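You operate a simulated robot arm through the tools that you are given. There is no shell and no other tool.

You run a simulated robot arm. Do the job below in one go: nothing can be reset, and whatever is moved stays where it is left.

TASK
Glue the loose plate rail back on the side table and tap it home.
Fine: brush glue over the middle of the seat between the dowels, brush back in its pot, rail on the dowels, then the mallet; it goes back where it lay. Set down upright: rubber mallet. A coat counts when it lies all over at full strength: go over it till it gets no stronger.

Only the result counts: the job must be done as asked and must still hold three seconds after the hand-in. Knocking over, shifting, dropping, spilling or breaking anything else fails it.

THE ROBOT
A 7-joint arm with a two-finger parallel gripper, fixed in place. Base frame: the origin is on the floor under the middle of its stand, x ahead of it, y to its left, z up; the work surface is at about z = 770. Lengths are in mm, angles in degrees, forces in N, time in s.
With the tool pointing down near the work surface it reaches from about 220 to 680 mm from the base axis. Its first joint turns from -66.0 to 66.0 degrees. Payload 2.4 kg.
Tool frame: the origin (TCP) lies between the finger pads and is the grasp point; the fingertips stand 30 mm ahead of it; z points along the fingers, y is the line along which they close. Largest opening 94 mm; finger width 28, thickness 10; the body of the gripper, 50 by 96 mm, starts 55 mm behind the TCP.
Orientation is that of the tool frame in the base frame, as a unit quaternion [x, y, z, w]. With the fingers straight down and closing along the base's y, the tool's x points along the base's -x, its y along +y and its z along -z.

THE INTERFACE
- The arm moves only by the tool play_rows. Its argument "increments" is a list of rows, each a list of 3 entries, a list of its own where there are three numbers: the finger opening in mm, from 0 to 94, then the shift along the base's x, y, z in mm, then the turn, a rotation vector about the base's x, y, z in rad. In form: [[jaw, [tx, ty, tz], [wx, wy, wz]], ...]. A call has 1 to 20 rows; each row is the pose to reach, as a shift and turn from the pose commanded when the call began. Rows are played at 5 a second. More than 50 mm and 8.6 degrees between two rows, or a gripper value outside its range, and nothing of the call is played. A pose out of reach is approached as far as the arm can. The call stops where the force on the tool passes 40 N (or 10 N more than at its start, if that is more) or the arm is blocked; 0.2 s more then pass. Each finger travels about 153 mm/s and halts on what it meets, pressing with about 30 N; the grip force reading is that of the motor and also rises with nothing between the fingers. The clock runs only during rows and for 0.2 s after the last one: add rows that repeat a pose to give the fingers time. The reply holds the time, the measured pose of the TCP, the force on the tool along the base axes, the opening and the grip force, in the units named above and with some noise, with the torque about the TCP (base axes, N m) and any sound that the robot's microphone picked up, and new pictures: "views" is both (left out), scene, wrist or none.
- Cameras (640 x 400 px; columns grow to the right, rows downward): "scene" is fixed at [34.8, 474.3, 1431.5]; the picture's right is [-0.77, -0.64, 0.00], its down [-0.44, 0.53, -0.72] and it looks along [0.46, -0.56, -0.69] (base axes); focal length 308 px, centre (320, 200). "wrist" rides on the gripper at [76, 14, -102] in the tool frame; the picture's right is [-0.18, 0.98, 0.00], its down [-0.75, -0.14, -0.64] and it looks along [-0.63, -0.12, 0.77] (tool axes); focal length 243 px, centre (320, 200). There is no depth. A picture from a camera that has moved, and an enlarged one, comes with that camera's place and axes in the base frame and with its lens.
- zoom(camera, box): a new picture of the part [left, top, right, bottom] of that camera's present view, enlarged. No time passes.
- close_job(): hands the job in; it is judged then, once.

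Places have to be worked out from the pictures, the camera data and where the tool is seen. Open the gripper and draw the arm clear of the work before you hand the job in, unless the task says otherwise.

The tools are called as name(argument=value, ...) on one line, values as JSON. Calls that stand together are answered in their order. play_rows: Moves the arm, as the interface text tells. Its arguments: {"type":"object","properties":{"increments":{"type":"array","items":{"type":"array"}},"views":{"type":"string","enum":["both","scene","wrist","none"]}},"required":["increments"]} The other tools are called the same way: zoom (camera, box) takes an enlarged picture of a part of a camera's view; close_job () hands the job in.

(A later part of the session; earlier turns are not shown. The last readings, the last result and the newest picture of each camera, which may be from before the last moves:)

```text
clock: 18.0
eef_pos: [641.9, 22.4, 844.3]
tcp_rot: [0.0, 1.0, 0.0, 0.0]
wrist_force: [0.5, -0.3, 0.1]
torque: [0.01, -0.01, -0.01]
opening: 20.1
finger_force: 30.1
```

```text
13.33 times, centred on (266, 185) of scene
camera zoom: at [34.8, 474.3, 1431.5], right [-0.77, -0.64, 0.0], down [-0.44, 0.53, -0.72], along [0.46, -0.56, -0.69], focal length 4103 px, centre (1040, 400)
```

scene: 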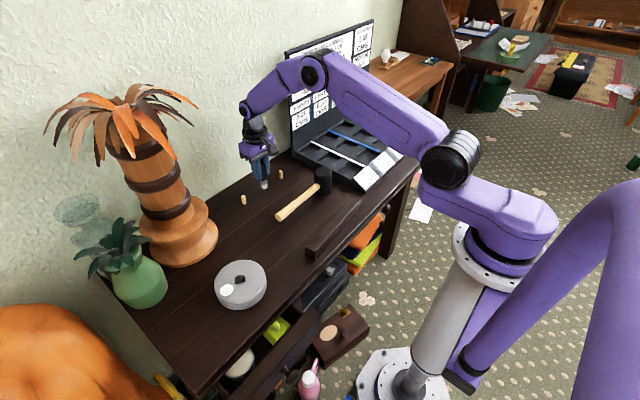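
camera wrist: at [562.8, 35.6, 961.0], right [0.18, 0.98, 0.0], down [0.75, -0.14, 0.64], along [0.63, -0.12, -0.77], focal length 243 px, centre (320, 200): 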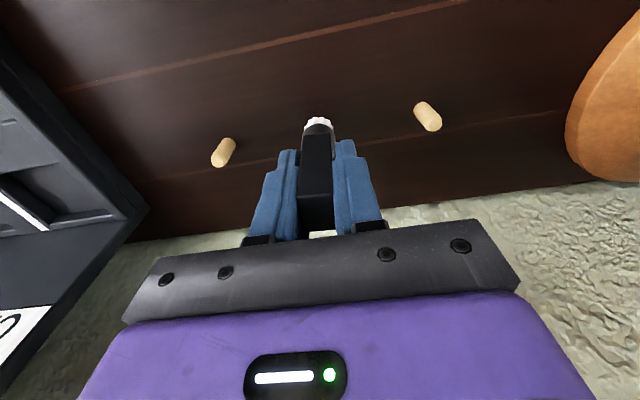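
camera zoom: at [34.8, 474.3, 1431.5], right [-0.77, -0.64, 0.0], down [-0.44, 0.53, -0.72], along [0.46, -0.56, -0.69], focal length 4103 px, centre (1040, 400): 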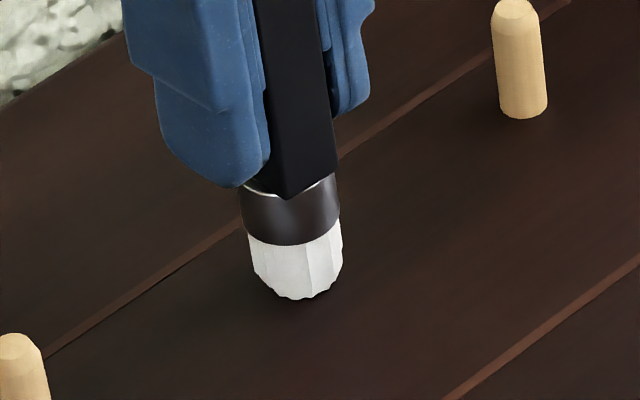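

Still no contact force, so I lower a little further.

play_rows(increments=[[10, [0, 0, -0.5], [0, 0, 0]], [10, [0, 0, -1.0], [0, 0, 0]], [10, [0, 0, -1.0], [0, 0, 0]]], views="none")

zoom(camera="scene", box=[242, 170, 290, 200])

```text
clock: 18.8
eef_pos: [642.8, 21.4, 843.5]
tcp_rot: [0.0, 1.0, 0.0, 0.001]
wrist_force: [-3.3, 0.0, 8.6]
torque: [0.0, 0.2, 0.01]
opening: 19.9
finger_force: 30.0
```

```text
13.33 times, centred on (266, 185) of scene
camera zoom: at [34.5, 474.3, 1431.5], right [-0.77, -0.64, 0.0], down [-0.44, 0.53, -0.72], along [0.46, -0.56, -0.69], focal length 4103 px, centre (1040, 400)
```

zoom: 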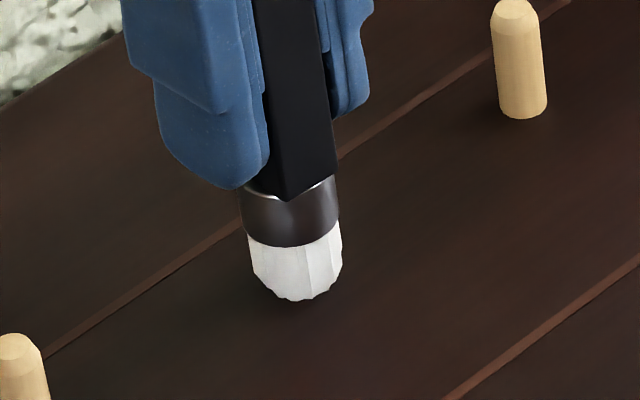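

Light contact of 8.6 N. Now I make a first stroke along the seat, ±30 mm in y, and then look at the mark.

play_rows(increments=[[10, [0, -6, 0], [0, 0, 0]], [10, [0, -12, 0], [0, 0, 0]], [10, [0, -18, 0], [0, 0, 0]], [10, [0, -24, 0], [0, 0, 0]], [10, [0, -30, 0], [0, 0, 0]], [10, [0, -24, 0], [0, 0, 0]], [10, [0, -16, 0], [0, 0, 0]], [10, [0, -8, 0], [0, 0, 0]], [10, [0, 0, 0], [0, 0, 0]], [10, [0, 8, 0], [0, 0, 0]], [10, [0, 16, 0], [0, 0, 0]], [10, [0, 24, 0], [0, 0, 0]], [10, [0, 30, 0], [0, 0, 0]]], views="wrist")

zoom(camera="scene", box=[226, 160, 306, 210])

```text
clock: 21.6
eef_pos: [641.6, 51.9, 842.1]
tcp_rot: [-0.001, 1.0, 0.0, -0.001]
wrist_force: [0.1, -3.4, 9.8]
torque: [-0.27, 0.0, 0.02]
opening: 20.0
finger_force: 30.4
camera wrist: at [564.3, 66.6, 945.5], right [0.18, 0.98, 0.0], down [0.75, -0.14, 0.64], along [0.63, -0.12, -0.77], focal length 243 px, centre (320, 200)
```

wrist: 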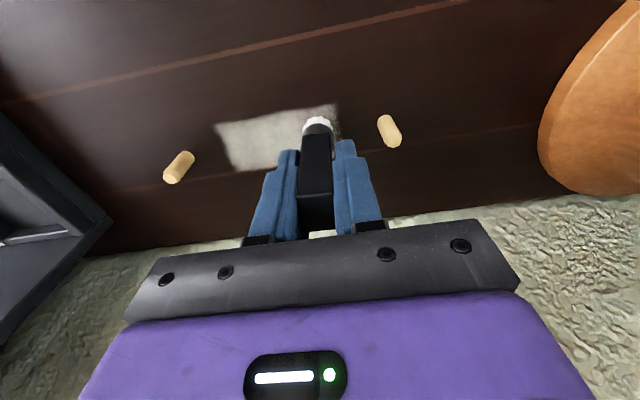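

```text
8.00 times, centred on (266, 185) of scene
camera zoom: at [34.6, 474.2, 1431.5], right [-0.77, -0.64, 0.0], down [-0.44, 0.53, -0.72], along [0.46, -0.56, -0.69], focal length 2462 px, centre (752, 320)
```

zoom: 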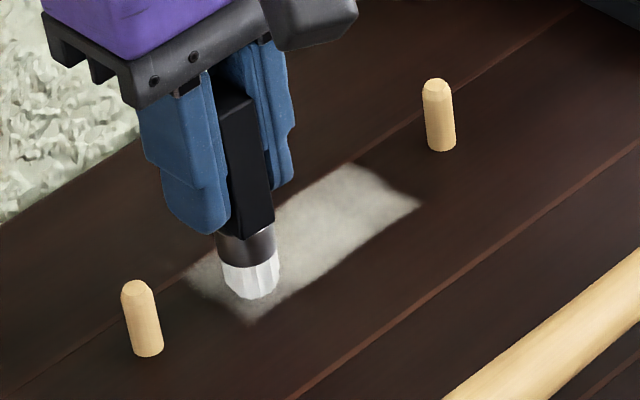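

A pale rectangular coat about 92 × 32 mm is appearing. I go over it again with strokes slightly offset in x both ways, to build it up evenly.

play_rows(increments=[[10, [-5, 3, 0], [0, 0, 0]], [10, [-5, -5, 0], [0, 0, 0]], [10, [-5, -13, 0], [0, 0, 0]], [10, [-5, -21, 0], [0, 0, 0]], [10, [-5, -29, 0], [0, 0, 0]], [10, [-5, -37, 0], [0, 0, 0]], [10, [-5, -45, 0], [0, 0, 0]], [10, [-5, -53, 0], [0, 0, 0]], [10, [-5, -63, 0], [0, 0, 0]], [10, [0, -63, 0], [0, 0, 0]], [10, [5, -63, 0], [0, 0, 0]], [10, [5, -53, 0], [0, 0, 0]], [10, [5, -45, 0], [0, 0, 0]], [10, [5, -37, 0], [0, 0, 0]], [10, [5, -29, 0], [0, 0, 0]], [10, [5, -21, 0], [0, 0, 0]], [10, [5, -13, 0], [0, 0, 0]], [10, [5, -5, 0], [0, 0, 0]], [10, [5, 3, 0], [0, 0, 0]]], views="none")

zoom(camera="scene", box=[226, 160, 306, 210])

zoom(camera="wrist", box=[190, 80, 414, 200])

```text
clock: 25.6
eef_pos: [646.2, 54.8, 842.0]
tcp_rot: [0.0, 1.0, 0.0, 0.0]
wrist_force: [-0.3, -4.5, 10.1]
torque: [-0.24, 0.0, 0.02]
opening: 20.3
finger_force: 29.7
```

```text
8.00 times, centred on (266, 185) of scene
camera zoom: at [34.6, 474.2, 1431.5], right [-0.77, -0.64, 0.0], down [-0.44, 0.53, -0.72], along [0.46, -0.56, -0.69], focal length 2462 px, centre (752, 320)
```

zoom: 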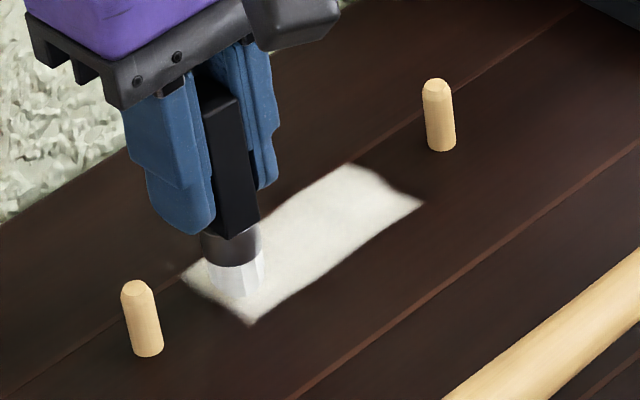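

```text
2.86 times, centred on (302, 140) of wrist
camera zoom: at [569.1, 70.1, 945.1], right [0.18, 0.98, 0.0], down [0.75, -0.14, 0.64], along [0.63, -0.12, -0.77], focal length 693 px, centre (371, 371)
```

zoom: 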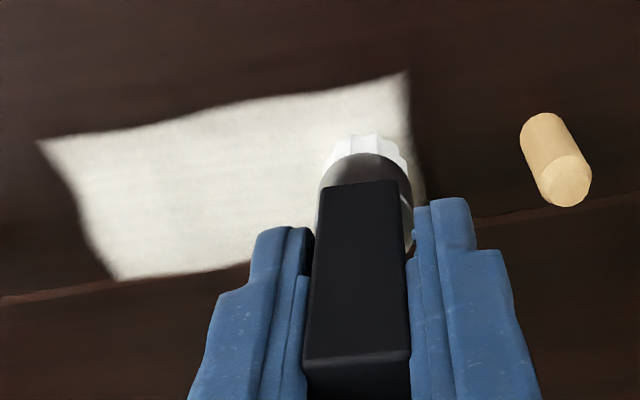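

The mark stays a fixed rectangle (y≈-27..65, x≈626..658) and is getting whiter. I keep going over it, reaching a bit past its edges.

play_rows(increments=[[10, [0, 12, 0], [0, 0, 0]], [10, [-6, 12, 0], [0, 0, 0]], [10, [-12, 12, 0], [0, 0, 0]], [10, [-12, 2, 0], [0, 0, 0]], [10, [-12, -8, 0], [0, 0, 0]], [10, [-12, -18, 0], [0, 0, 0]], [10, [-12, -28, 0], [0, 0, 0]], [10, [-12, -38, 0], [0, 0, 0]], [10, [-12, -48, 0], [0, 0, 0]], [10, [-12, -58, 0], [0, 0, 0]], [10, [-12, -68, 0], [0, 0, 0]], [10, [-12, -78, 0], [0, 0, 0]], [10, [-5, -78, 0], [0, 0, 0]], [10, [2, -78, 0], [0, 0, 0]], [10, [2, -68, 0], [0, 0, 0]], [10, [2, -58, 0], [0, 0, 0]], [10, [2, -48, 0], [0, 0, 0]], [10, [2, -38, 0], [0, 0, 0]], [10, [2, -28, 0], [0, 0, 0]], [10, [2, -18, 0], [0, 0, 0]]], views="none")

play_rows(increments=[[10, [0, 10, 0], [0, 0, 0]], [10, [0, 20, 0], [0, 0, 0]], [10, [0, 30, 0], [0, 0, 0]], [10, [-7, 30, 0], [0, 0, 0]], [10, [-7, 20, 0], [0, 0, 0]], [10, [-7, 10, 0], [0, 0, 0]], [10, [-7, 0, 0], [0, 0, 0]], [10, [-7, -10, 0], [0, 0, 0]], [10, [-7, -20, 0], [0, 0, 0]], [10, [-7, -30, 0], [0, 0, 0]], [10, [-7, -40, 0], [0, 0, 0]], [10, [-7, -50, 0], [0, 0, 0]], [10, [-7, -60, 0], [0, 0, 0]]], views="none")

zoom(camera="scene", box=[226, 160, 306, 210])

zoom(camera="wrist", box=[250, 80, 442, 200])

```text
clock: 29.8
eef_pos: [648.6, 37.9, 842.7]
tcp_rot: [0.0, 1.0, 0.0, 0.0]
wrist_force: [-0.9, -0.6, 1.2]
torque: [-0.05, 0.04, 0.01]
opening: 20.0
finger_force: 29.6
```

```text
clock: 32.6
eef_pos: [643.1, -23.2, 842.4]
tcp_rot: [0.0, 1.0, 0.0, -0.001]
wrist_force: [0.2, -0.2, 0.2]
torque: [0.02, 0.02, 0.0]
opening: 19.9
finger_force: 29.8
```

```text
8.00 times, centred on (266, 185) of scene
camera zoom: at [34.8, 474.3, 1431.5], right [-0.77, -0.64, 0.0], down [-0.44, 0.53, -0.72], along [0.46, -0.56, -0.69], focal length 2462 px, centre (752, 320)
```

zoom: 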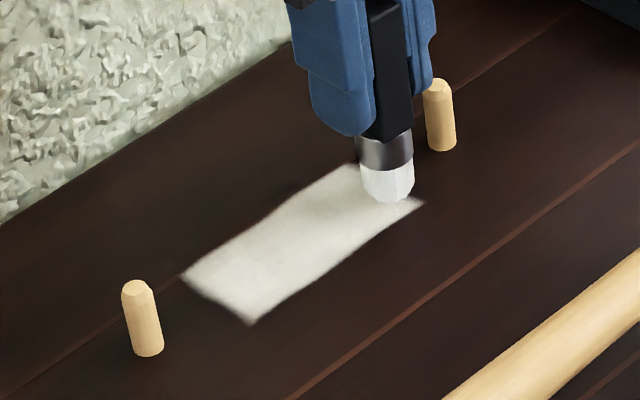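

```text
3.33 times, centred on (346, 140) of wrist
camera zoom: at [564.0, -8.4, 945.5], right [0.18, 0.98, 0.0], down [0.75, -0.14, 0.64], along [0.63, -0.12, -0.77], focal length 809 px, centre (233, 400)
```

zoom: 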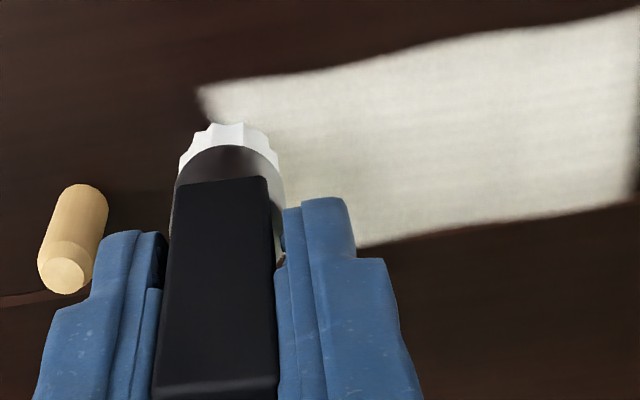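

The contact force dropped to near zero on the last strokes, so I press about 1 mm lower and continue.

play_rows(increments=[[10, [0, 0, -0.5], [0, 0, 0]], [10, [0, 0, -1.0], [0, 0, 0]], [10, [0, 0, -1.0], [0, 0, 0]]], views="none")

zoom(camera="scene", box=[260, 160, 300, 185])

```text
clock: 33.4
eef_pos: [641.7, -22.1, 842.8]
tcp_rot: [-0.001, 1.0, 0.0, 0.0]
wrist_force: [-2.7, -0.8, 6.9]
torque: [-0.01, 0.22, 0.0]
opening: 19.8
finger_force: 29.7
```

```text
16.00 times, centred on (280, 172) of scene
camera zoom: at [34.6, 474.3, 1431.5], right [-0.77, -0.64, 0.0], down [-0.44, 0.53, -0.72], along [0.46, -0.56, -0.69], focal length 4923 px, centre (960, 640)
```

zoom: 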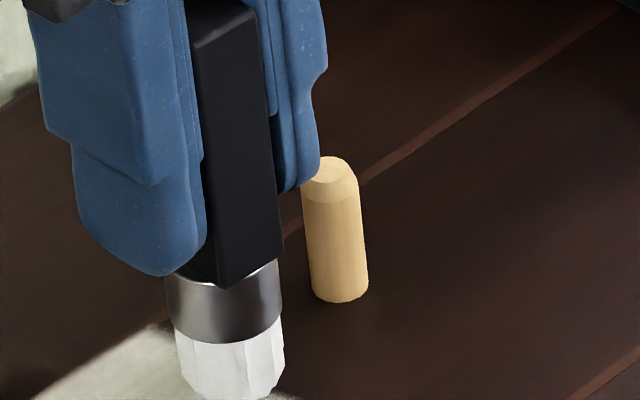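

Contact is back at 7 N. I run several more full-length passes with x offsets.

play_rows(increments=[[10, [-7, 0, 0], [0, 0, 0]], [10, [-7, 10, 0], [0, 0, 0]], [10, [-7, 20, 0], [0, 0, 0]], [10, [-7, 30, 0], [0, 0, 0]], [10, [-7, 40, 0], [0, 0, 0]], [10, [-7, 50, 0], [0, 0, 0]], [10, [-7, 60, 0], [0, 0, 0]], [10, [-7, 70, 0], [0, 0, 0]], [10, [-7, 80, 0], [0, 0, 0]], [10, [-7, 90, 0], [0, 0, 0]], [10, [0, 90, 0], [0, 0, 0]], [10, [0, 80, 0], [0, 0, 0]], [10, [0, 70, 0], [0, 0, 0]], [10, [0, 60, 0], [0, 0, 0]], [10, [0, 50, 0], [0, 0, 0]], [10, [0, 40, 0], [0, 0, 0]], [10, [0, 30, 0], [0, 0, 0]], [10, [0, 20, 0], [0, 0, 0]], [10, [0, 10, 0], [0, 0, 0]], [10, [0, 0, 0], [0, 0, 0]]], views="none")

play_rows(increments=[[10, [7, 0, 0], [0, 0, 0]], [10, [7, 10, 0], [0, 0, 0]], [10, [7, 20, 0], [0, 0, 0]], [10, [7, 30, 0], [0, 0, 0]], [10, [7, 40, 0], [0, 0, 0]], [10, [7, 50, 0], [0, 0, 0]], [10, [7, 60, 0], [0, 0, 0]], [10, [7, 70, 0], [0, 0, 0]], [10, [7, 80, 0], [0, 0, 0]], [10, [7, 90, 0], [0, 0, 0]]], views="none")

zoom(camera="scene", box=[226, 160, 306, 210])

zoom(camera="wrist", box=[190, 80, 382, 200])

```text
clock: 37.6
eef_pos: [641.8, -22.3, 842.0]
tcp_rot: [0.0, 1.0, -0.001, 0.0]
wrist_force: [0.0, 3.7, 9.6]
torque: [0.27, 0.06, -0.01]
opening: 19.8
finger_force: 30.1
```

```text
clock: 39.8
eef_pos: [649.4, 66.2, 840.6]
tcp_rot: [0.0, 1.0, -0.001, 0.0]
wrist_force: [-0.4, -3.2, 7.1]
torque: [-0.17, 0.03, 0.03]
opening: 20.0
finger_force: 30.2
```

```text
8.00 times, centred on (266, 185) of scene
camera zoom: at [34.7, 474.3, 1431.5], right [-0.77, -0.64, 0.0], down [-0.44, 0.53, -0.72], along [0.46, -0.56, -0.69], focal length 2462 px, centre (752, 320)
```

zoom: 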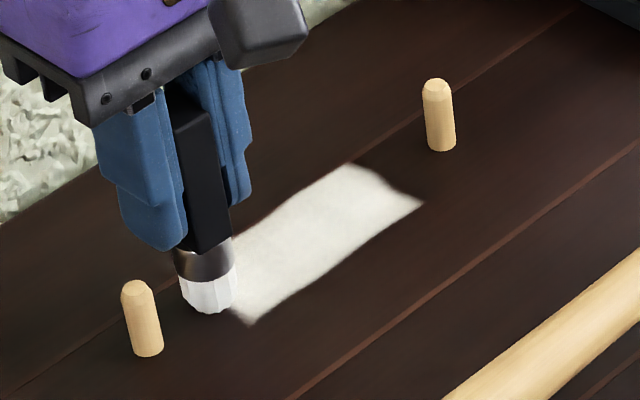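

```text
3.33 times, centred on (286, 140) of wrist
camera zoom: at [570.8, 82.5, 944.2], right [0.18, 0.98, 0.0], down [0.75, -0.14, 0.64], along [0.63, -0.12, -0.77], focal length 809 px, centre (433, 400)
```

zoom: 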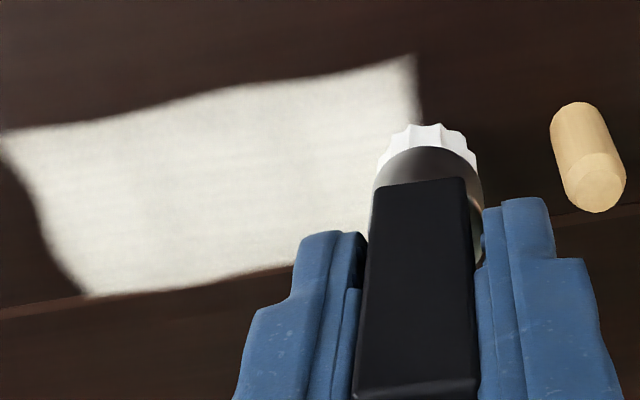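

The coat is whiter and more even. I do another set of passes and compare.

play_rows(increments=[[10, [0, -10, 0], [0, 0, 0]], [10, [0, -20, 0], [0, 0, 0]], [10, [0, -30, 0], [0, 0, 0]], [10, [0, -40, 0], [0, 0, 0]], [10, [0, -50, 0], [0, 0, 0]], [10, [0, -60, 0], [0, 0, 0]], [10, [0, -70, 0], [0, 0, 0]], [10, [0, -80, 0], [0, 0, 0]], [10, [0, -90, 0], [0, 0, 0]], [10, [-7, -90, 0], [0, 0, 0]], [10, [-7, -80, 0], [0, 0, 0]], [10, [-7, -70, 0], [0, 0, 0]], [10, [-7, -60, 0], [0, 0, 0]], [10, [-7, -50, 0], [0, 0, 0]], [10, [-7, -40, 0], [0, 0, 0]], [10, [-7, -30, 0], [0, 0, 0]], [10, [-7, -20, 0], [0, 0, 0]], [10, [-7, -10, 0], [0, 0, 0]], [10, [-7, 0, 0], [0, 0, 0]], [10, [-14, 0, 0], [0, 0, 0]]], views="none")

play_rows(increments=[[10, [0, -10, 0], [0, 0, 0]], [10, [0, -20, 0], [0, 0, 0]], [10, [0, -30, 0], [0, 0, 0]], [10, [0, -40, 0], [0, 0, 0]], [10, [0, -50, 0], [0, 0, 0]], [10, [0, -60, 0], [0, 0, 0]], [10, [0, -70, 0], [0, 0, 0]], [10, [0, -80, 0], [0, 0, 0]], [10, [0, -90, 0], [0, 0, 0]], [10, [7, -90, 0], [0, 0, 0]], [10, [7, -80, 0], [0, 0, 0]], [10, [7, -70, 0], [0, 0, 0]], [10, [7, -60, 0], [0, 0, 0]], [10, [7, -50, 0], [0, 0, 0]], [10, [7, -40, 0], [0, 0, 0]], [10, [7, -30, 0], [0, 0, 0]], [10, [7, -20, 0], [0, 0, 0]], [10, [7, -10, 0], [0, 0, 0]], [10, [7, 0, 0], [0, 0, 0]]], views="none")

zoom(camera="scene", box=[226, 160, 306, 210])

zoom(camera="wrist", box=[190, 80, 382, 200])

```text
clock: 44.0
eef_pos: [634.8, 67.0, 841.4]
tcp_rot: [0.0, 1.0, 0.0, 0.0]
wrist_force: [0.5, -0.5, 1.6]
torque: [0.0, -0.05, -0.06]
opening: 20.3
finger_force: 29.8
```

```text
clock: 48.0
eef_pos: [642.3, 66.6, 841.0]
tcp_rot: [0.001, 1.0, 0.0, 0.001]
wrist_force: [0.4, -2.6, 8.8]
torque: [-0.22, 0.02, -0.01]
opening: 19.8
finger_force: 30.0
```

```text
8.00 times, centred on (266, 185) of scene
camera zoom: at [34.6, 474.2, 1431.5], right [-0.77, -0.64, 0.0], down [-0.44, 0.53, -0.72], along [0.46, -0.56, -0.69], focal length 2462 px, centre (752, 320)
```

zoom: 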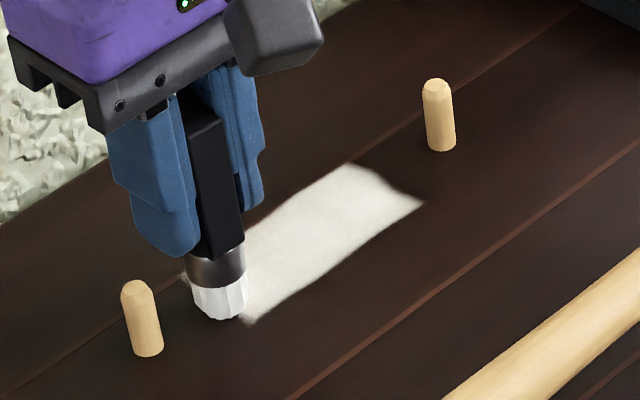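

```text
3.33 times, centred on (286, 140) of wrist
camera zoom: at [564.5, 81.7, 943.9], right [0.18, 0.98, 0.0], down [0.75, -0.14, 0.64], along [0.63, -0.12, -0.77], focal length 809 px, centre (433, 400)
```

zoom: 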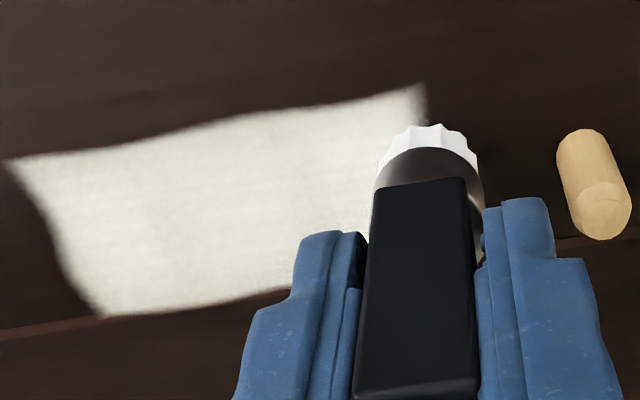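

The coat looks saturated, but I will re-dip to be sure the brush is not just running dry. I lift and carry the brush back over the pot, then look at the unobstructed coat.

play_rows(increments=[[10, [0, 0, 5], [0, 0, 0]], [10, [0, 0, 40], [0, 0, 0]], [10, [-30, -20, 75], [0, 0, 0]], [10, [-70, -30, 100], [0, 0, 0]], [10, [-115, -20, 115], [0, 0, 0]], [10, [-160, 0, 121], [0, 0, 0]], [10, [-195, 30, 121], [0, 0, 0]], [10, [-215, 70, 121], [0, 0, 0]], [10, [-218, 118, 121], [0, 0, 0]], [10, [-218.7, 166, 121], [0, 0, 0]], [10, [-218.7, 214, 121], [0, 0, 0]], [10, [-218.7, 250, 100], [0, 0, 0]], [10, [-218.7, 264.4, 70], [0, 0, 0]], [10, [-218.7, 264.4, 52], [0, 0, 0]], [10, [-218.7, 264.4, 52], [0, 0, 0]]], views="wrist")

zoom(camera="scene", box=[234, 165, 298, 205])

zoom(camera="wrist", box=[220, 80, 412, 200])

```text
refused: row 3 steps farther than a row can; nothing moved
```

```text
10.00 times, centred on (266, 185) of scene
camera zoom: at [34.6, 474.2, 1431.5], right [-0.77, -0.64, 0.0], down [-0.44, 0.53, -0.72], along [0.46, -0.56, -0.69], focal length 3077 px, centre (860, 350)
```

zoom: 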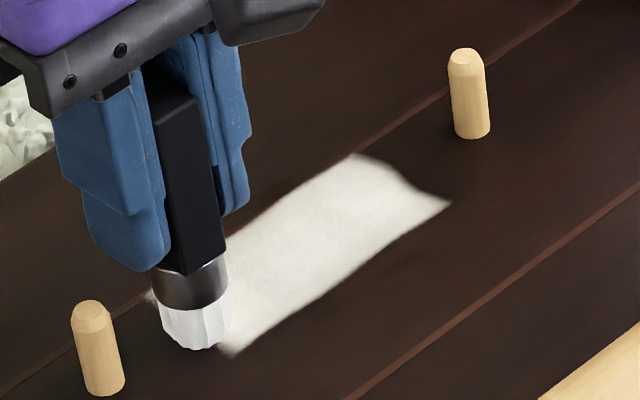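

```text
3.33 times, centred on (316, 140) of wrist
camera zoom: at [564.5, 81.7, 943.9], right [0.18, 0.98, 0.0], down [0.75, -0.14, 0.64], along [0.63, -0.12, -0.77], focal length 809 px, centre (333, 400)
```

zoom: 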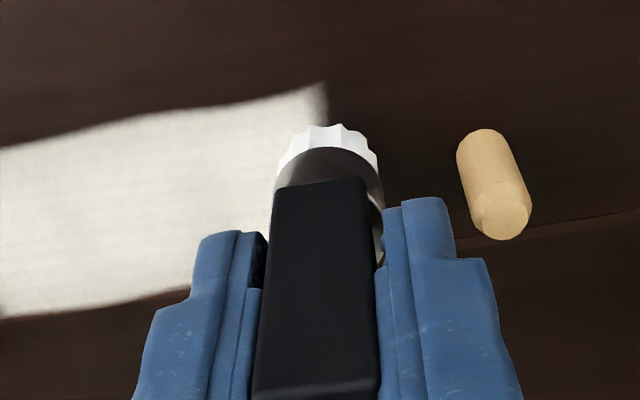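

A step was too long; I repeat the carry with shorter ones.

play_rows(increments=[[10, [0, 0, 5], [0, 0, 0]], [10, [0, -5, 40], [0, 0, 0]], [10, [-25, -15, 70], [0, 0, 0]], [10, [-62, -28, 95], [0, 0, 0]], [10, [-105, -20, 112], [0, 0, 0]], [10, [-148, -5, 121], [0, 0, 0]], [10, [-180, 25, 121], [0, 0, 0]], [10, [-205, 65, 121], [0, 0, 0]], [10, [-218, 110, 121], [0, 0, 0]], [10, [-218.7, 156, 121], [0, 0, 0]], [10, [-218.7, 202, 121], [0, 0, 0]], [10, [-218.7, 240, 105], [0, 0, 0]], [10, [-218.7, 264.4, 75], [0, 0, 0]], [10, [-218.7, 264.4, 52], [0, 0, 0]], [10, [-218.7, 264.4, 52], [0, 0, 0]]], views="wrist")

zoom(camera="scene", box=[234, 165, 298, 205])

zoom(camera="wrist", box=[220, 80, 412, 200])

```text
clock: 51.2
eef_pos: [423.1, 331.6, 894.7]
tcp_rot: [0.0, 1.0, -0.001, 0.001]
wrist_force: [0.7, 0.2, -0.2]
torque: [-0.01, -0.02, 0.01]
opening: 20.1
finger_force: 29.8
camera wrist: at [345.4, 346.8, 996.2], right [0.18, 0.98, 0.0], down [0.75, -0.14, 0.64], along [0.63, -0.12, -0.77], focal length 243 px, centre (320, 200)
```

wrist: 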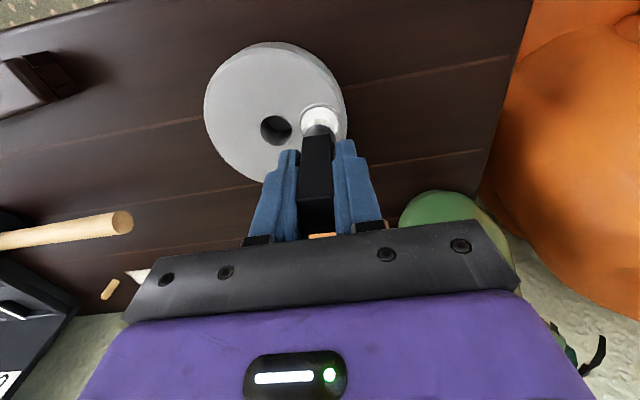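

```text
10.00 times, centred on (266, 185) of scene
camera zoom: at [34.8, 474.4, 1431.5], right [-0.77, -0.64, 0.0], down [-0.44, 0.53, -0.72], along [0.46, -0.56, -0.69], focal length 3077 px, centre (860, 350)
```

zoom: 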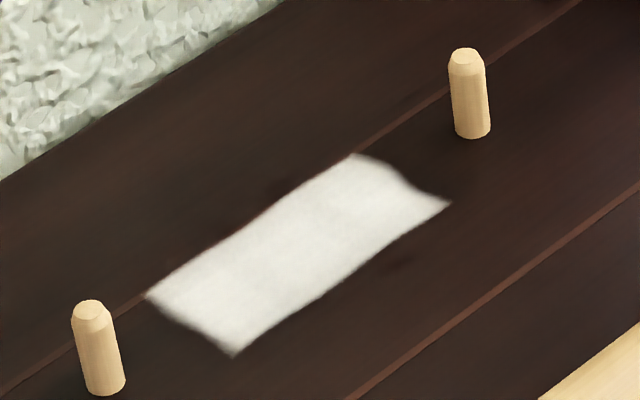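

```text
3.33 times, centred on (316, 140) of wrist
camera zoom: at [345.4, 346.8, 996.2], right [0.18, 0.98, 0.0], down [0.75, -0.14, 0.64], along [0.63, -0.12, -0.77], focal length 809 px, centre (333, 400)
```

zoom: 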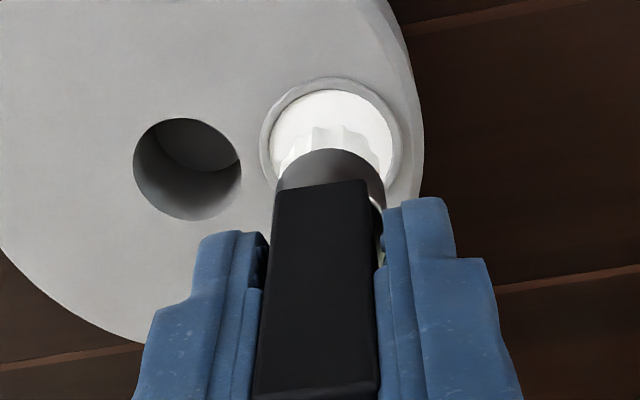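

The coat looks even; to prove it is at full strength I dip once more and repeat. Lowering to the glue carefully.

play_rows(increments=[[10, [0, 0, -6], [0, 0, 0]], [10, [0, 0, -12], [0, 0, 0]], [10, [0, 0, -15], [0, 0, 0]], [10, [0, 0, -16], [0, 0, 0]], [10, [0, 0, -16], [0, 0, 0]]], views="none")

zoom(camera="scene", box=[234, 165, 298, 205])

```text
clock: 52.4
eef_pos: [423.5, 331.8, 876.8]
tcp_rot: [0.001, 1.0, 0.0, 0.0]
wrist_force: [0.3, -0.7, 0.1]
torque: [-0.02, -0.01, 0.03]
opening: 19.8
finger_force: 29.6
```

```text
10.00 times, centred on (266, 185) of scene
camera zoom: at [34.8, 474.3, 1431.5], right [-0.77, -0.64, 0.0], down [-0.44, 0.53, -0.72], along [0.46, -0.56, -0.69], focal length 3077 px, centre (860, 350)
```

zoom: 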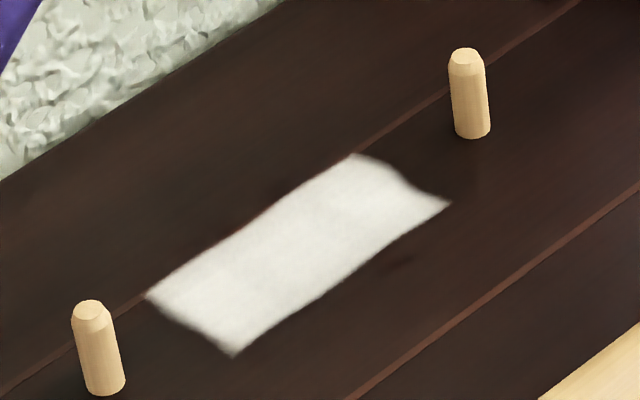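

play_rows(increments=[[10, [0, 0, -0.7], [0, 0, 0]], [10, [0, 0, -1.4], [0, 0, 0]], [10, [0, 0, -1.4], [0, 0, 0]]], views="none")

zoom(camera="scene", box=[216, 270, 266, 310])

```text
clock: 53.2
eef_pos: [423.2, 331.3, 877.0]
tcp_rot: [0.001, 1.0, 0.002, 0.001]
wrist_force: [-3.2, -2.3, 18.6]
torque: [-0.13, 0.31, 0.04]
opening: 20.3
finger_force: 30.0
```

```text
10.00 times, centred on (241, 290) of scene
camera zoom: at [34.5, 474.1, 1431.6], right [-0.77, -0.64, 0.0], down [-0.44, 0.53, -0.72], along [0.46, -0.56, -0.69], focal length 3077 px, centre (1110, -700)
```

zoom: 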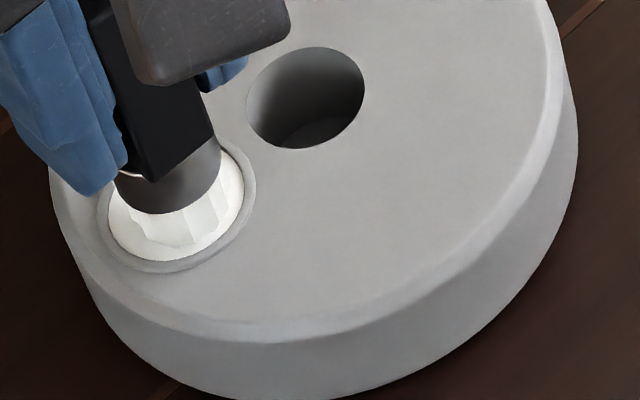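

Dipped again (18.6 N contact). I carry the brush back to the -y end of the seat.

play_rows(increments=[[10, [0, 0, 5], [0, 0, 0]], [10, [0, 0, 25], [0, 0, 0]], [10, [0, 0, 60], [0, 0, 0]], [10, [0, -30, 86], [0, 0, 0]], [10, [0, -78, 86], [0, 0, 0]], [10, [0, -126, 86], [0, 0, 0]], [10, [0, -174, 86], [0, 0, 0]], [10, [20, -215, 86], [0, 0, 0]], [10, [50, -250, 86], [0, 0, 0]], [10, [85, -282, 86], [0, 0, 0]], [10, [125, -310, 86], [0, 0, 0]], [10, [168, -330, 76], [0, 0, 0]], [10, [200, -350, 50], [0, 0, 0]], [10, [218.7, -354.4, 15], [0, 0, 0]], [10, [218.7, -354.4, -15], [0, 0, 0]], [10, [218.7, -354.4, -30], [0, 0, 0]], [10, [218.7, -354.4, -33], [0, 0, 0]], [10, [218.7, -354.4, -33], [0, 0, 0]]], views="none")

```text
clock: 57.0
eef_pos: [643.4, -24.1, 843.0]
tcp_rot: [0.0, 1.0, 0.0, 0.0]
wrist_force: [0.0, 0.0, -0.5]
torque: [-0.03, -0.02, 0.01]
opening: 19.8
finger_force: 29.8
```

I'm at commanded z≈843.2 with no contact yet, so I lower to touch.

play_rows(increments=[[10, [0, 0, -0.7], [0, 0, 0]], [10, [0, 0, -1.4], [0, 0, 0]], [10, [0, 0, -1.9], [0, 0, 0]], [10, [0, 0, -1.9], [0, 0, 0]]], views="none")

```text
clock: 58.0
eef_pos: [641.6, -23.4, 841.7]
tcp_rot: [0.0, 1.0, 0.0, 0.0]
wrist_force: [0.1, -1.2, 1.0]
torque: [-0.02, 0.04, 0.0]
opening: 20.0
finger_force: 29.9
```

play_rows(increments=[[10, [0, 0, -0.4], [0, 0, 0]], [10, [0, 0, -0.8], [0, 0, 0]], [10, [0, 0, -0.8], [0, 0, 0]]], views="none")

```text
clock: 58.8
eef_pos: [641.8, -23.6, 840.7]
tcp_rot: [0.001, 1.0, 0.0, 0.001]
wrist_force: [0.3, -0.2, 7.3]
torque: [-0.02, 0.06, 0.0]
opening: 20.1
finger_force: 29.5
```

Contact of 7 N at commanded z≈840.5. I repeat the full set of passes.

play_rows(increments=[[10, [-7, 0, 0], [0, 0, 0]], [10, [-7, 10, 0], [0, 0, 0]], [10, [-7, 20, 0], [0, 0, 0]], [10, [-7, 30, 0], [0, 0, 0]], [10, [-7, 40, 0], [0, 0, 0]], [10, [-7, 50, 0], [0, 0, 0]], [10, [-7, 60, 0], [0, 0, 0]], [10, [-7, 70, 0], [0, 0, 0]], [10, [-7, 80, 0], [0, 0, 0]], [10, [-7, 90, 0], [0, 0, 0]], [10, [0, 90, 0], [0, 0, 0]], [10, [0, 80, 0], [0, 0, 0]], [10, [0, 70, 0], [0, 0, 0]], [10, [0, 60, 0], [0, 0, 0]], [10, [0, 50, 0], [0, 0, 0]], [10, [0, 40, 0], [0, 0, 0]], [10, [0, 30, 0], [0, 0, 0]], [10, [0, 20, 0], [0, 0, 0]], [10, [0, 10, 0], [0, 0, 0]], [10, [0, 0, 0], [0, 0, 0]]], views="none")

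play_rows(increments=[[10, [7, 0, 0], [0, 0, 0]], [10, [7, 10, 0], [0, 0, 0]], [10, [7, 20, 0], [0, 0, 0]], [10, [7, 30, 0], [0, 0, 0]], [10, [7, 40, 0], [0, 0, 0]], [10, [7, 50, 0], [0, 0, 0]], [10, [7, 60, 0], [0, 0, 0]], [10, [7, 70, 0], [0, 0, 0]], [10, [7, 80, 0], [0, 0, 0]], [10, [7, 90, 0], [0, 0, 0]], [10, [0, 90, 0], [0, 0, 0]], [10, [0, 80, 0], [0, 0, 0]], [10, [0, 70, 0], [0, 0, 0]], [10, [0, 60, 0], [0, 0, 0]], [10, [0, 50, 0], [0, 0, 0]], [10, [0, 40, 0], [0, 0, 0]], [10, [0, 30, 0], [0, 0, 0]], [10, [0, 20, 0], [0, 0, 0]], [10, [0, 10, 0], [0, 0, 0]], [10, [0, 0, 0], [0, 0, 0]]], views="none")

play_rows(increments=[[10, [-10, 0, 0], [0, 0, 0]], [10, [-10, 10, 0], [0, 0, 0]], [10, [-10, 20, 0], [0, 0, 0]], [10, [-10, 30, 0], [0, 0, 0]], [10, [-10, 40, 0], [0, 0, 0]], [10, [-10, 50, 0], [0, 0, 0]], [10, [-10, 60, 0], [0, 0, 0]], [10, [-10, 70, 0], [0, 0, 0]], [10, [-10, 80, 0], [0, 0, 0]], [10, [-10, 90, 0], [0, 0, 0]], [10, [0, 90, 0], [0, 0, 0]], [10, [9, 90, 0], [0, 0, 0]], [10, [9, 80, 0], [0, 0, 0]], [10, [9, 70, 0], [0, 0, 0]], [10, [9, 60, 0], [0, 0, 0]], [10, [9, 50, 0], [0, 0, 0]], [10, [9, 40, 0], [0, 0, 0]], [10, [9, 30, 0], [0, 0, 0]], [10, [9, 20, 0], [0, 0, 0]], [10, [9, 10, 0], [0, 0, 0]]], views="none")

```text
clock: 63.0
eef_pos: [640.9, -24.1, 841.1]
tcp_rot: [0.0, 1.0, 0.001, 0.0]
wrist_force: [0.7, 5.9, 14.2]
torque: [0.37, 0.06, -0.03]
opening: 19.7
finger_force: 30.2
```

```text
clock: 67.2
eef_pos: [642.6, -23.9, 840.1]
tcp_rot: [0.0, 1.0, 0.001, 0.0]
wrist_force: [-0.9, -1.2, 0.9]
torque: [-0.01, 0.0, 0.0]
opening: 20.0
finger_force: 30.0
```

```text
clock: 71.4
eef_pos: [650.9, -13.7, 840.3]
tcp_rot: [0.0, 1.0, 0.0, 0.001]
wrist_force: [-0.5, 0.1, 0.7]
torque: [0.0, 0.0, 0.04]
opening: 20.0
finger_force: 29.6
```

Contact eased off in the last passes. I press 0.8 mm lower and repeat the offset passes once more.

play_rows(increments=[[10, [0, 0, -0.5], [0, 0, 0]], [10, [0, -5, -1.0], [0, 0, 0]], [10, [0, -10, -1.0], [0, 0, 0]], [10, [0, 0, -1.0], [0, 0, 0]], [10, [0, 10, -1.0], [0, 0, 0]], [10, [0, 20, -1.0], [0, 0, 0]], [10, [0, 30, -1.0], [0, 0, 0]], [10, [0, 40, -1.0], [0, 0, 0]], [10, [0, 50, -1.0], [0, 0, 0]], [10, [0, 60, -1.0], [0, 0, 0]], [10, [0, 70, -1.0], [0, 0, 0]], [10, [0, 80, -1.0], [0, 0, 0]], [10, [-9, 80, -1.0], [0, 0, 0]], [10, [-18, 80, -1.0], [0, 0, 0]]], views="none")

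play_rows(increments=[[10, [0, -10, 0], [0, 0, 0]], [10, [0, -20, 0], [0, 0, 0]], [10, [0, -30, 0], [0, 0, 0]], [10, [0, -40, 0], [0, 0, 0]], [10, [0, -50, 0], [0, 0, 0]], [10, [0, -60, 0], [0, 0, 0]], [10, [0, -70, 0], [0, 0, 0]], [10, [0, -80, 0], [0, 0, 0]], [10, [0, -90, 0], [0, 0, 0]], [10, [9, -90, 0], [0, 0, 0]], [10, [9, -80, 0], [0, 0, 0]], [10, [9, -70, 0], [0, 0, 0]], [10, [9, -60, 0], [0, 0, 0]], [10, [9, -50, 0], [0, 0, 0]], [10, [9, -40, 0], [0, 0, 0]], [10, [9, -30, 0], [0, 0, 0]], [10, [9, -20, 0], [0, 0, 0]], [10, [9, -10, 0], [0, 0, 0]], [10, [9, 0, 0], [0, 0, 0]]], views="none")

zoom(camera="scene", box=[234, 165, 298, 205])

```text
clock: 74.4
eef_pos: [632.0, 68.4, 839.1]
tcp_rot: [-0.001, 1.0, 0.001, 0.001]
wrist_force: [4.8, 1.7, 15.2]
torque: [0.12, -0.29, -0.02]
opening: 19.9
finger_force: 30.0
```

```text
clock: 78.4
eef_pos: [642.3, 68.1, 838.9]
tcp_rot: [0.0, 1.0, 0.0, 0.0]
wrist_force: [-0.6, -1.6, 7.0]
torque: [-0.14, 0.04, 0.04]
opening: 19.6
finger_force: 29.7
```

```text
10.00 times, centred on (266, 185) of scene
camera zoom: at [34.7, 474.3, 1431.5], right [-0.77, -0.64, 0.0], down [-0.44, 0.53, -0.72], along [0.46, -0.56, -0.69], focal length 3077 px, centre (860, 350)
```

zoom: 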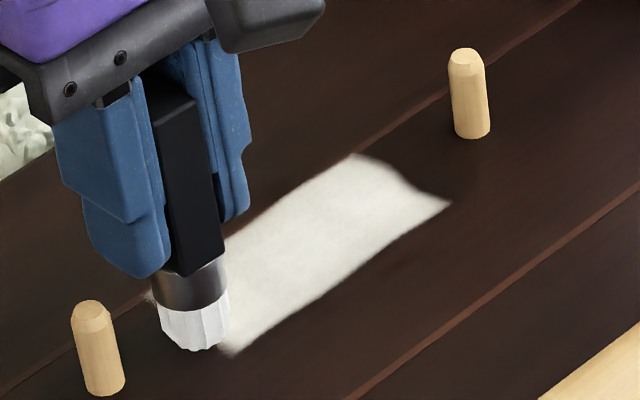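

The coat looks identical to before the re-dip, so it is at full strength. Now I return the brush to its pot: carry it above the central hole at about (423.5,295.5).

play_rows(increments=[[10, [0, 0, 5], [0, 0, 0]], [10, [0, -5, 40], [0, 0, 0]], [10, [-25, -15, 70], [0, 0, 0]], [10, [-62, -28, 95], [0, 0, 0]], [10, [-105, -20, 112], [0, 0, 0]], [10, [-148, -5, 121], [0, 0, 0]], [10, [-180, 25, 121], [0, 0, 0]], [10, [-205, 65, 121], [0, 0, 0]], [10, [-218, 110, 121], [0, 0, 0]], [10, [-218.5, 156, 121], [0, 0, 0]], [10, [-218.5, 202, 110], [0, 0, 0]], [10, [-218.5, 229.5, 80], [0, 0, 0]], [10, [-218.5, 229.5, 54], [0, 0, 0]], [10, [-218.5, 229.5, 54], [0, 0, 0]], [10, [-218.5, 229.5, 54], [0, 0, 0]]], views="both")

zoom(camera="scene", box=[216, 260, 266, 310])

zoom(camera="wrist", box=[250, 80, 378, 160])

zoom(camera="scene", box=[234, 165, 298, 205])

```text
clock: 81.6
eef_pos: [422.7, 295.7, 892.3]
tcp_rot: [0.0, 1.0, 0.0, 0.0]
wrist_force: [-0.2, -0.5, -0.1]
torque: [0.04, -0.02, -0.01]
opening: 19.9
finger_force: 30.2
camera wrist: at [345.5, 310.4, 995.1], right [0.18, 0.98, 0.0], down [0.75, -0.14, 0.64], along [0.63, -0.12, -0.77], focal length 243 px, centre (320, 200)
```

scene: 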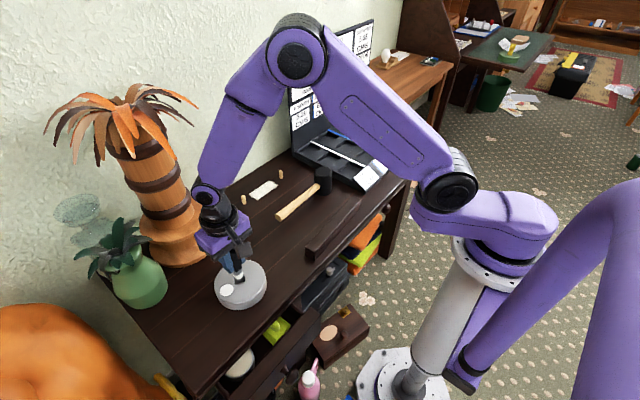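
wrist: 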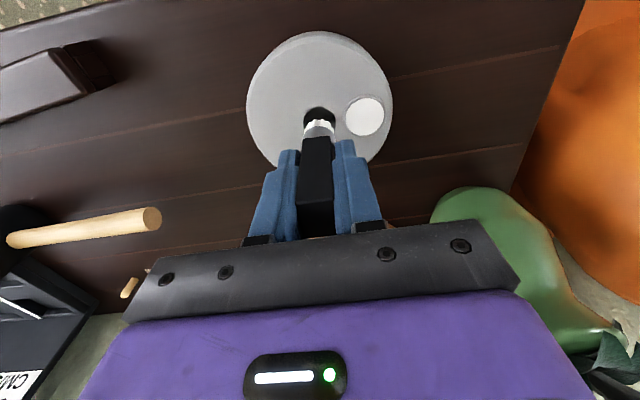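

```text
8.00 times, centred on (241, 285) of scene
camera zoom: at [34.8, 474.3, 1431.5], right [-0.77, -0.64, 0.0], down [-0.44, 0.53, -0.72], along [0.46, -0.56, -0.69], focal length 2462 px, centre (952, -480)
```

zoom: 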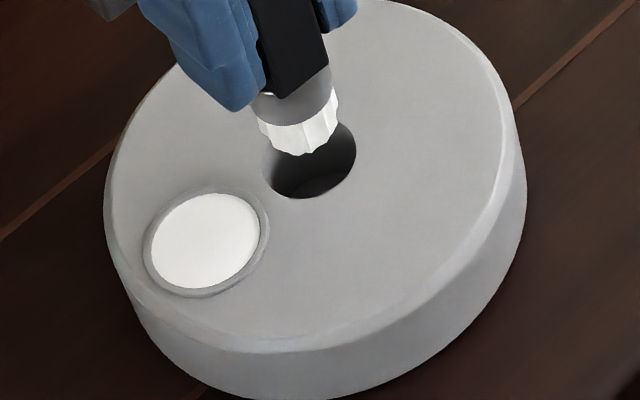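

```text
5.00 times, centred on (314, 120) of wrist
camera zoom: at [345.5, 310.4, 995.1], right [0.18, 0.98, 0.0], down [0.75, -0.14, 0.64], along [0.63, -0.12, -0.77], focal length 1213 px, centre (350, 600)
```

zoom: 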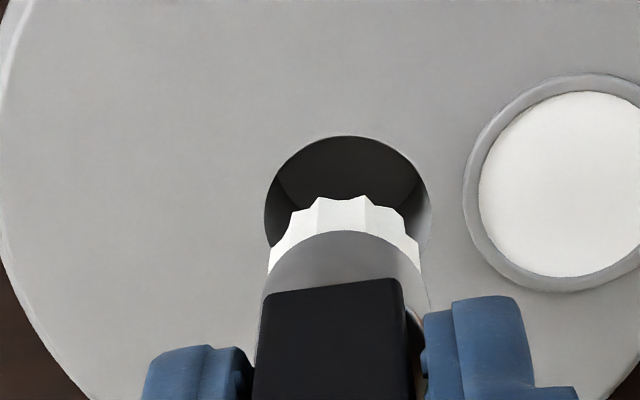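

```text
10.00 times, centred on (266, 185) of scene
camera zoom: at [34.8, 474.3, 1431.5], right [-0.77, -0.64, 0.0], down [-0.44, 0.53, -0.72], along [0.46, -0.56, -0.69], focal length 3077 px, centre (860, 350)
```

zoom: 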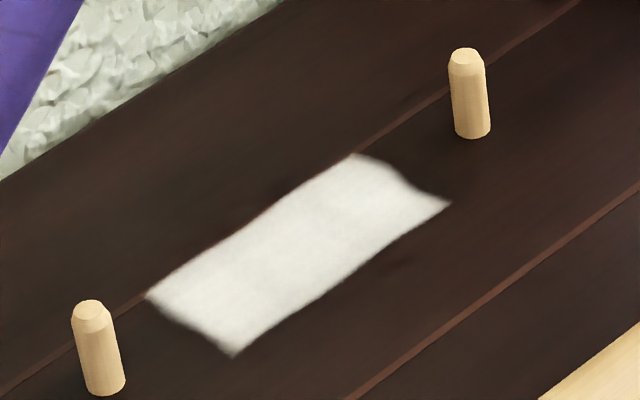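

The coat is unchanged after re-dipping, i.e. at full strength. The brush appears aligned with the hole to within a few mm, so I lower it to just above the rim and check again.

play_rows(increments=[[10, [0, 0, -5], [0, 0, 0]], [10, [0, 0, -11], [0, 0, 0]], [10, [0, 0, -11], [0, 0, 0]]], views="none")

zoom(camera="scene", box=[226, 265, 258, 290])

zoom(camera="wrist", box=[280, 90, 360, 140])

```text
clock: 82.4
eef_pos: [423.5, 295.4, 882.0]
tcp_rot: [-0.001, 1.0, -0.001, 0.0]
wrist_force: [0.2, -0.3, -0.9]
torque: [-0.02, 0.0, -0.02]
opening: 19.8
finger_force: 29.9
```

```text
16.00 times, centred on (242, 278) of scene
camera zoom: at [34.8, 474.3, 1431.5], right [-0.77, -0.64, 0.0], down [-0.44, 0.53, -0.72], along [0.46, -0.56, -0.69], focal length 4923 px, centre (1568, -1040)
```

zoom: 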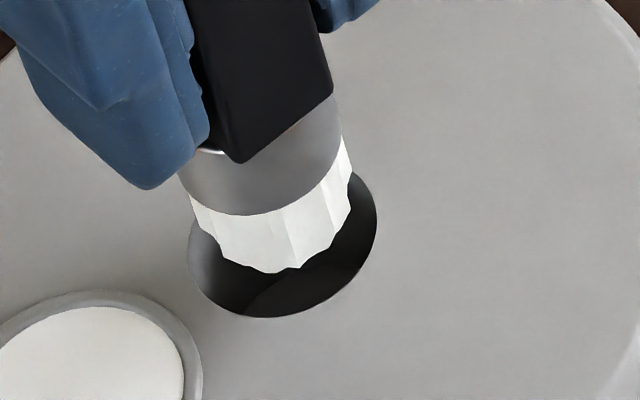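

```text
8.00 times, centred on (320, 115) of wrist
camera zoom: at [345.6, 310.7, 984.3], right [0.18, 0.98, 0.0], down [0.75, -0.14, 0.64], along [0.63, -0.12, -0.77], focal length 1941 px, centre (320, 880)
```

zoom: 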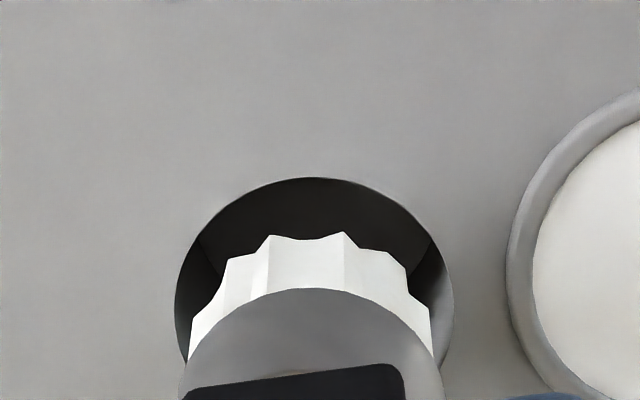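

Both views show the bristles inside the rim of the hole. I lower the brush into it in small steps while watching forces.

play_rows(increments=[[10, [0, 0, -4], [0, 0, 0]], [10, [0, 0, -8], [0, 0, 0]], [10, [0, 0, -12], [0, 0, 0]], [10, [0, 0, -12], [0, 0, 0]]], views="none")

zoom(camera="scene", box=[226, 265, 258, 290])

zoom(camera="wrist", box=[280, 90, 360, 140])

```text
clock: 83.4
eef_pos: [423.5, 295.8, 870.0]
tcp_rot: [0.0, 1.0, 0.0, 0.0]
wrist_force: [1.2, -0.8, 0.1]
torque: [-0.06, -0.1, 0.0]
opening: 20.1
finger_force: 30.2
```

```text
16.00 times, centred on (242, 278) of scene
camera zoom: at [34.8, 474.3, 1431.5], right [-0.77, -0.64, 0.0], down [-0.44, 0.53, -0.72], along [0.46, -0.56, -0.69], focal length 4923 px, centre (1568, -1040)
```

zoom: 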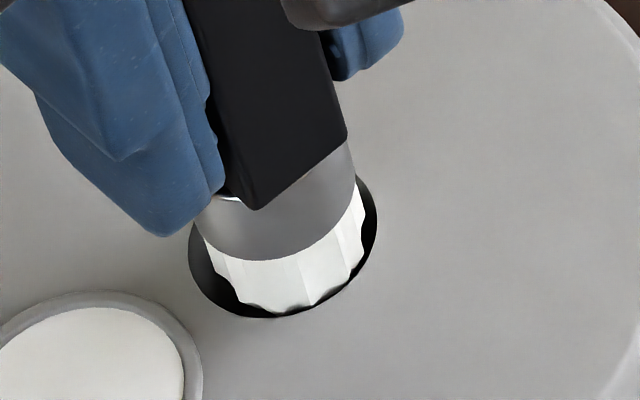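

```text
8.00 times, centred on (320, 115) of wrist
camera zoom: at [345.8, 310.7, 972.6], right [0.18, 0.98, 0.0], down [0.75, -0.14, 0.64], along [0.63, -0.12, -0.77], focal length 1941 px, centre (320, 880)
```

zoom: 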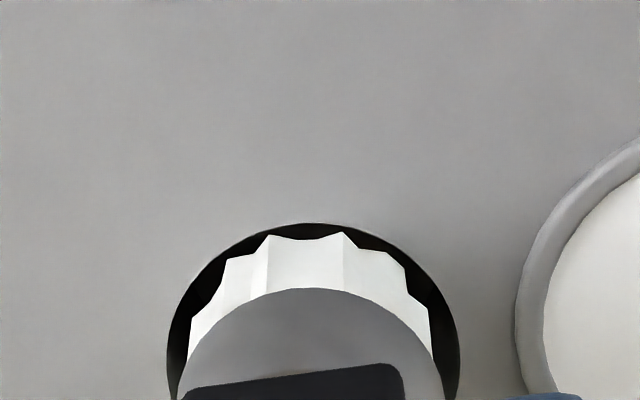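

The brush sits a little close to the hole's front wall (slight +x reaction), so I shift it +1.5 mm in x, -0.4 in y and continue down.

play_rows(increments=[[10, [1.5, -0.4, 0], [0, 0, 0]], [10, [1.5, -0.4, -5], [0, 0, 0]], [10, [1.5, -0.4, -10], [0, 0, 0]], [10, [1.5, -0.4, -10], [0, 0, 0]]], views="none")

zoom(camera="scene", box=[226, 265, 258, 290])

zoom(camera="wrist", box=[280, 100, 360, 150])

```text
clock: 84.4
eef_pos: [425.3, 296.0, 860.8]
tcp_rot: [0.0, 1.0, -0.001, 0.0]
wrist_force: [0.3, -0.2, -0.3]
torque: [0.0, 0.01, 0.0]
opening: 20.0
finger_force: 29.8
```

```text
16.00 times, centred on (242, 278) of scene
camera zoom: at [34.8, 474.3, 1431.5], right [-0.77, -0.64, 0.0], down [-0.44, 0.53, -0.72], along [0.46, -0.56, -0.69], focal length 4923 px, centre (1568, -1040)
```

zoom: 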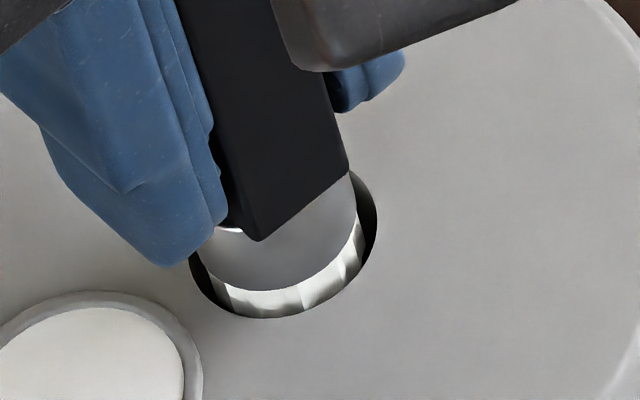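

```text
8.00 times, centred on (320, 125) of wrist
camera zoom: at [347.7, 310.9, 963.0], right [0.18, 0.98, 0.0], down [0.75, -0.14, 0.64], along [0.63, -0.12, -0.77], focal length 1941 px, centre (320, 800)
```

zoom: 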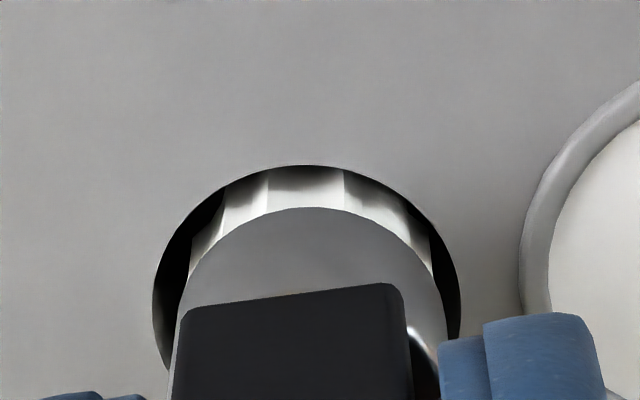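

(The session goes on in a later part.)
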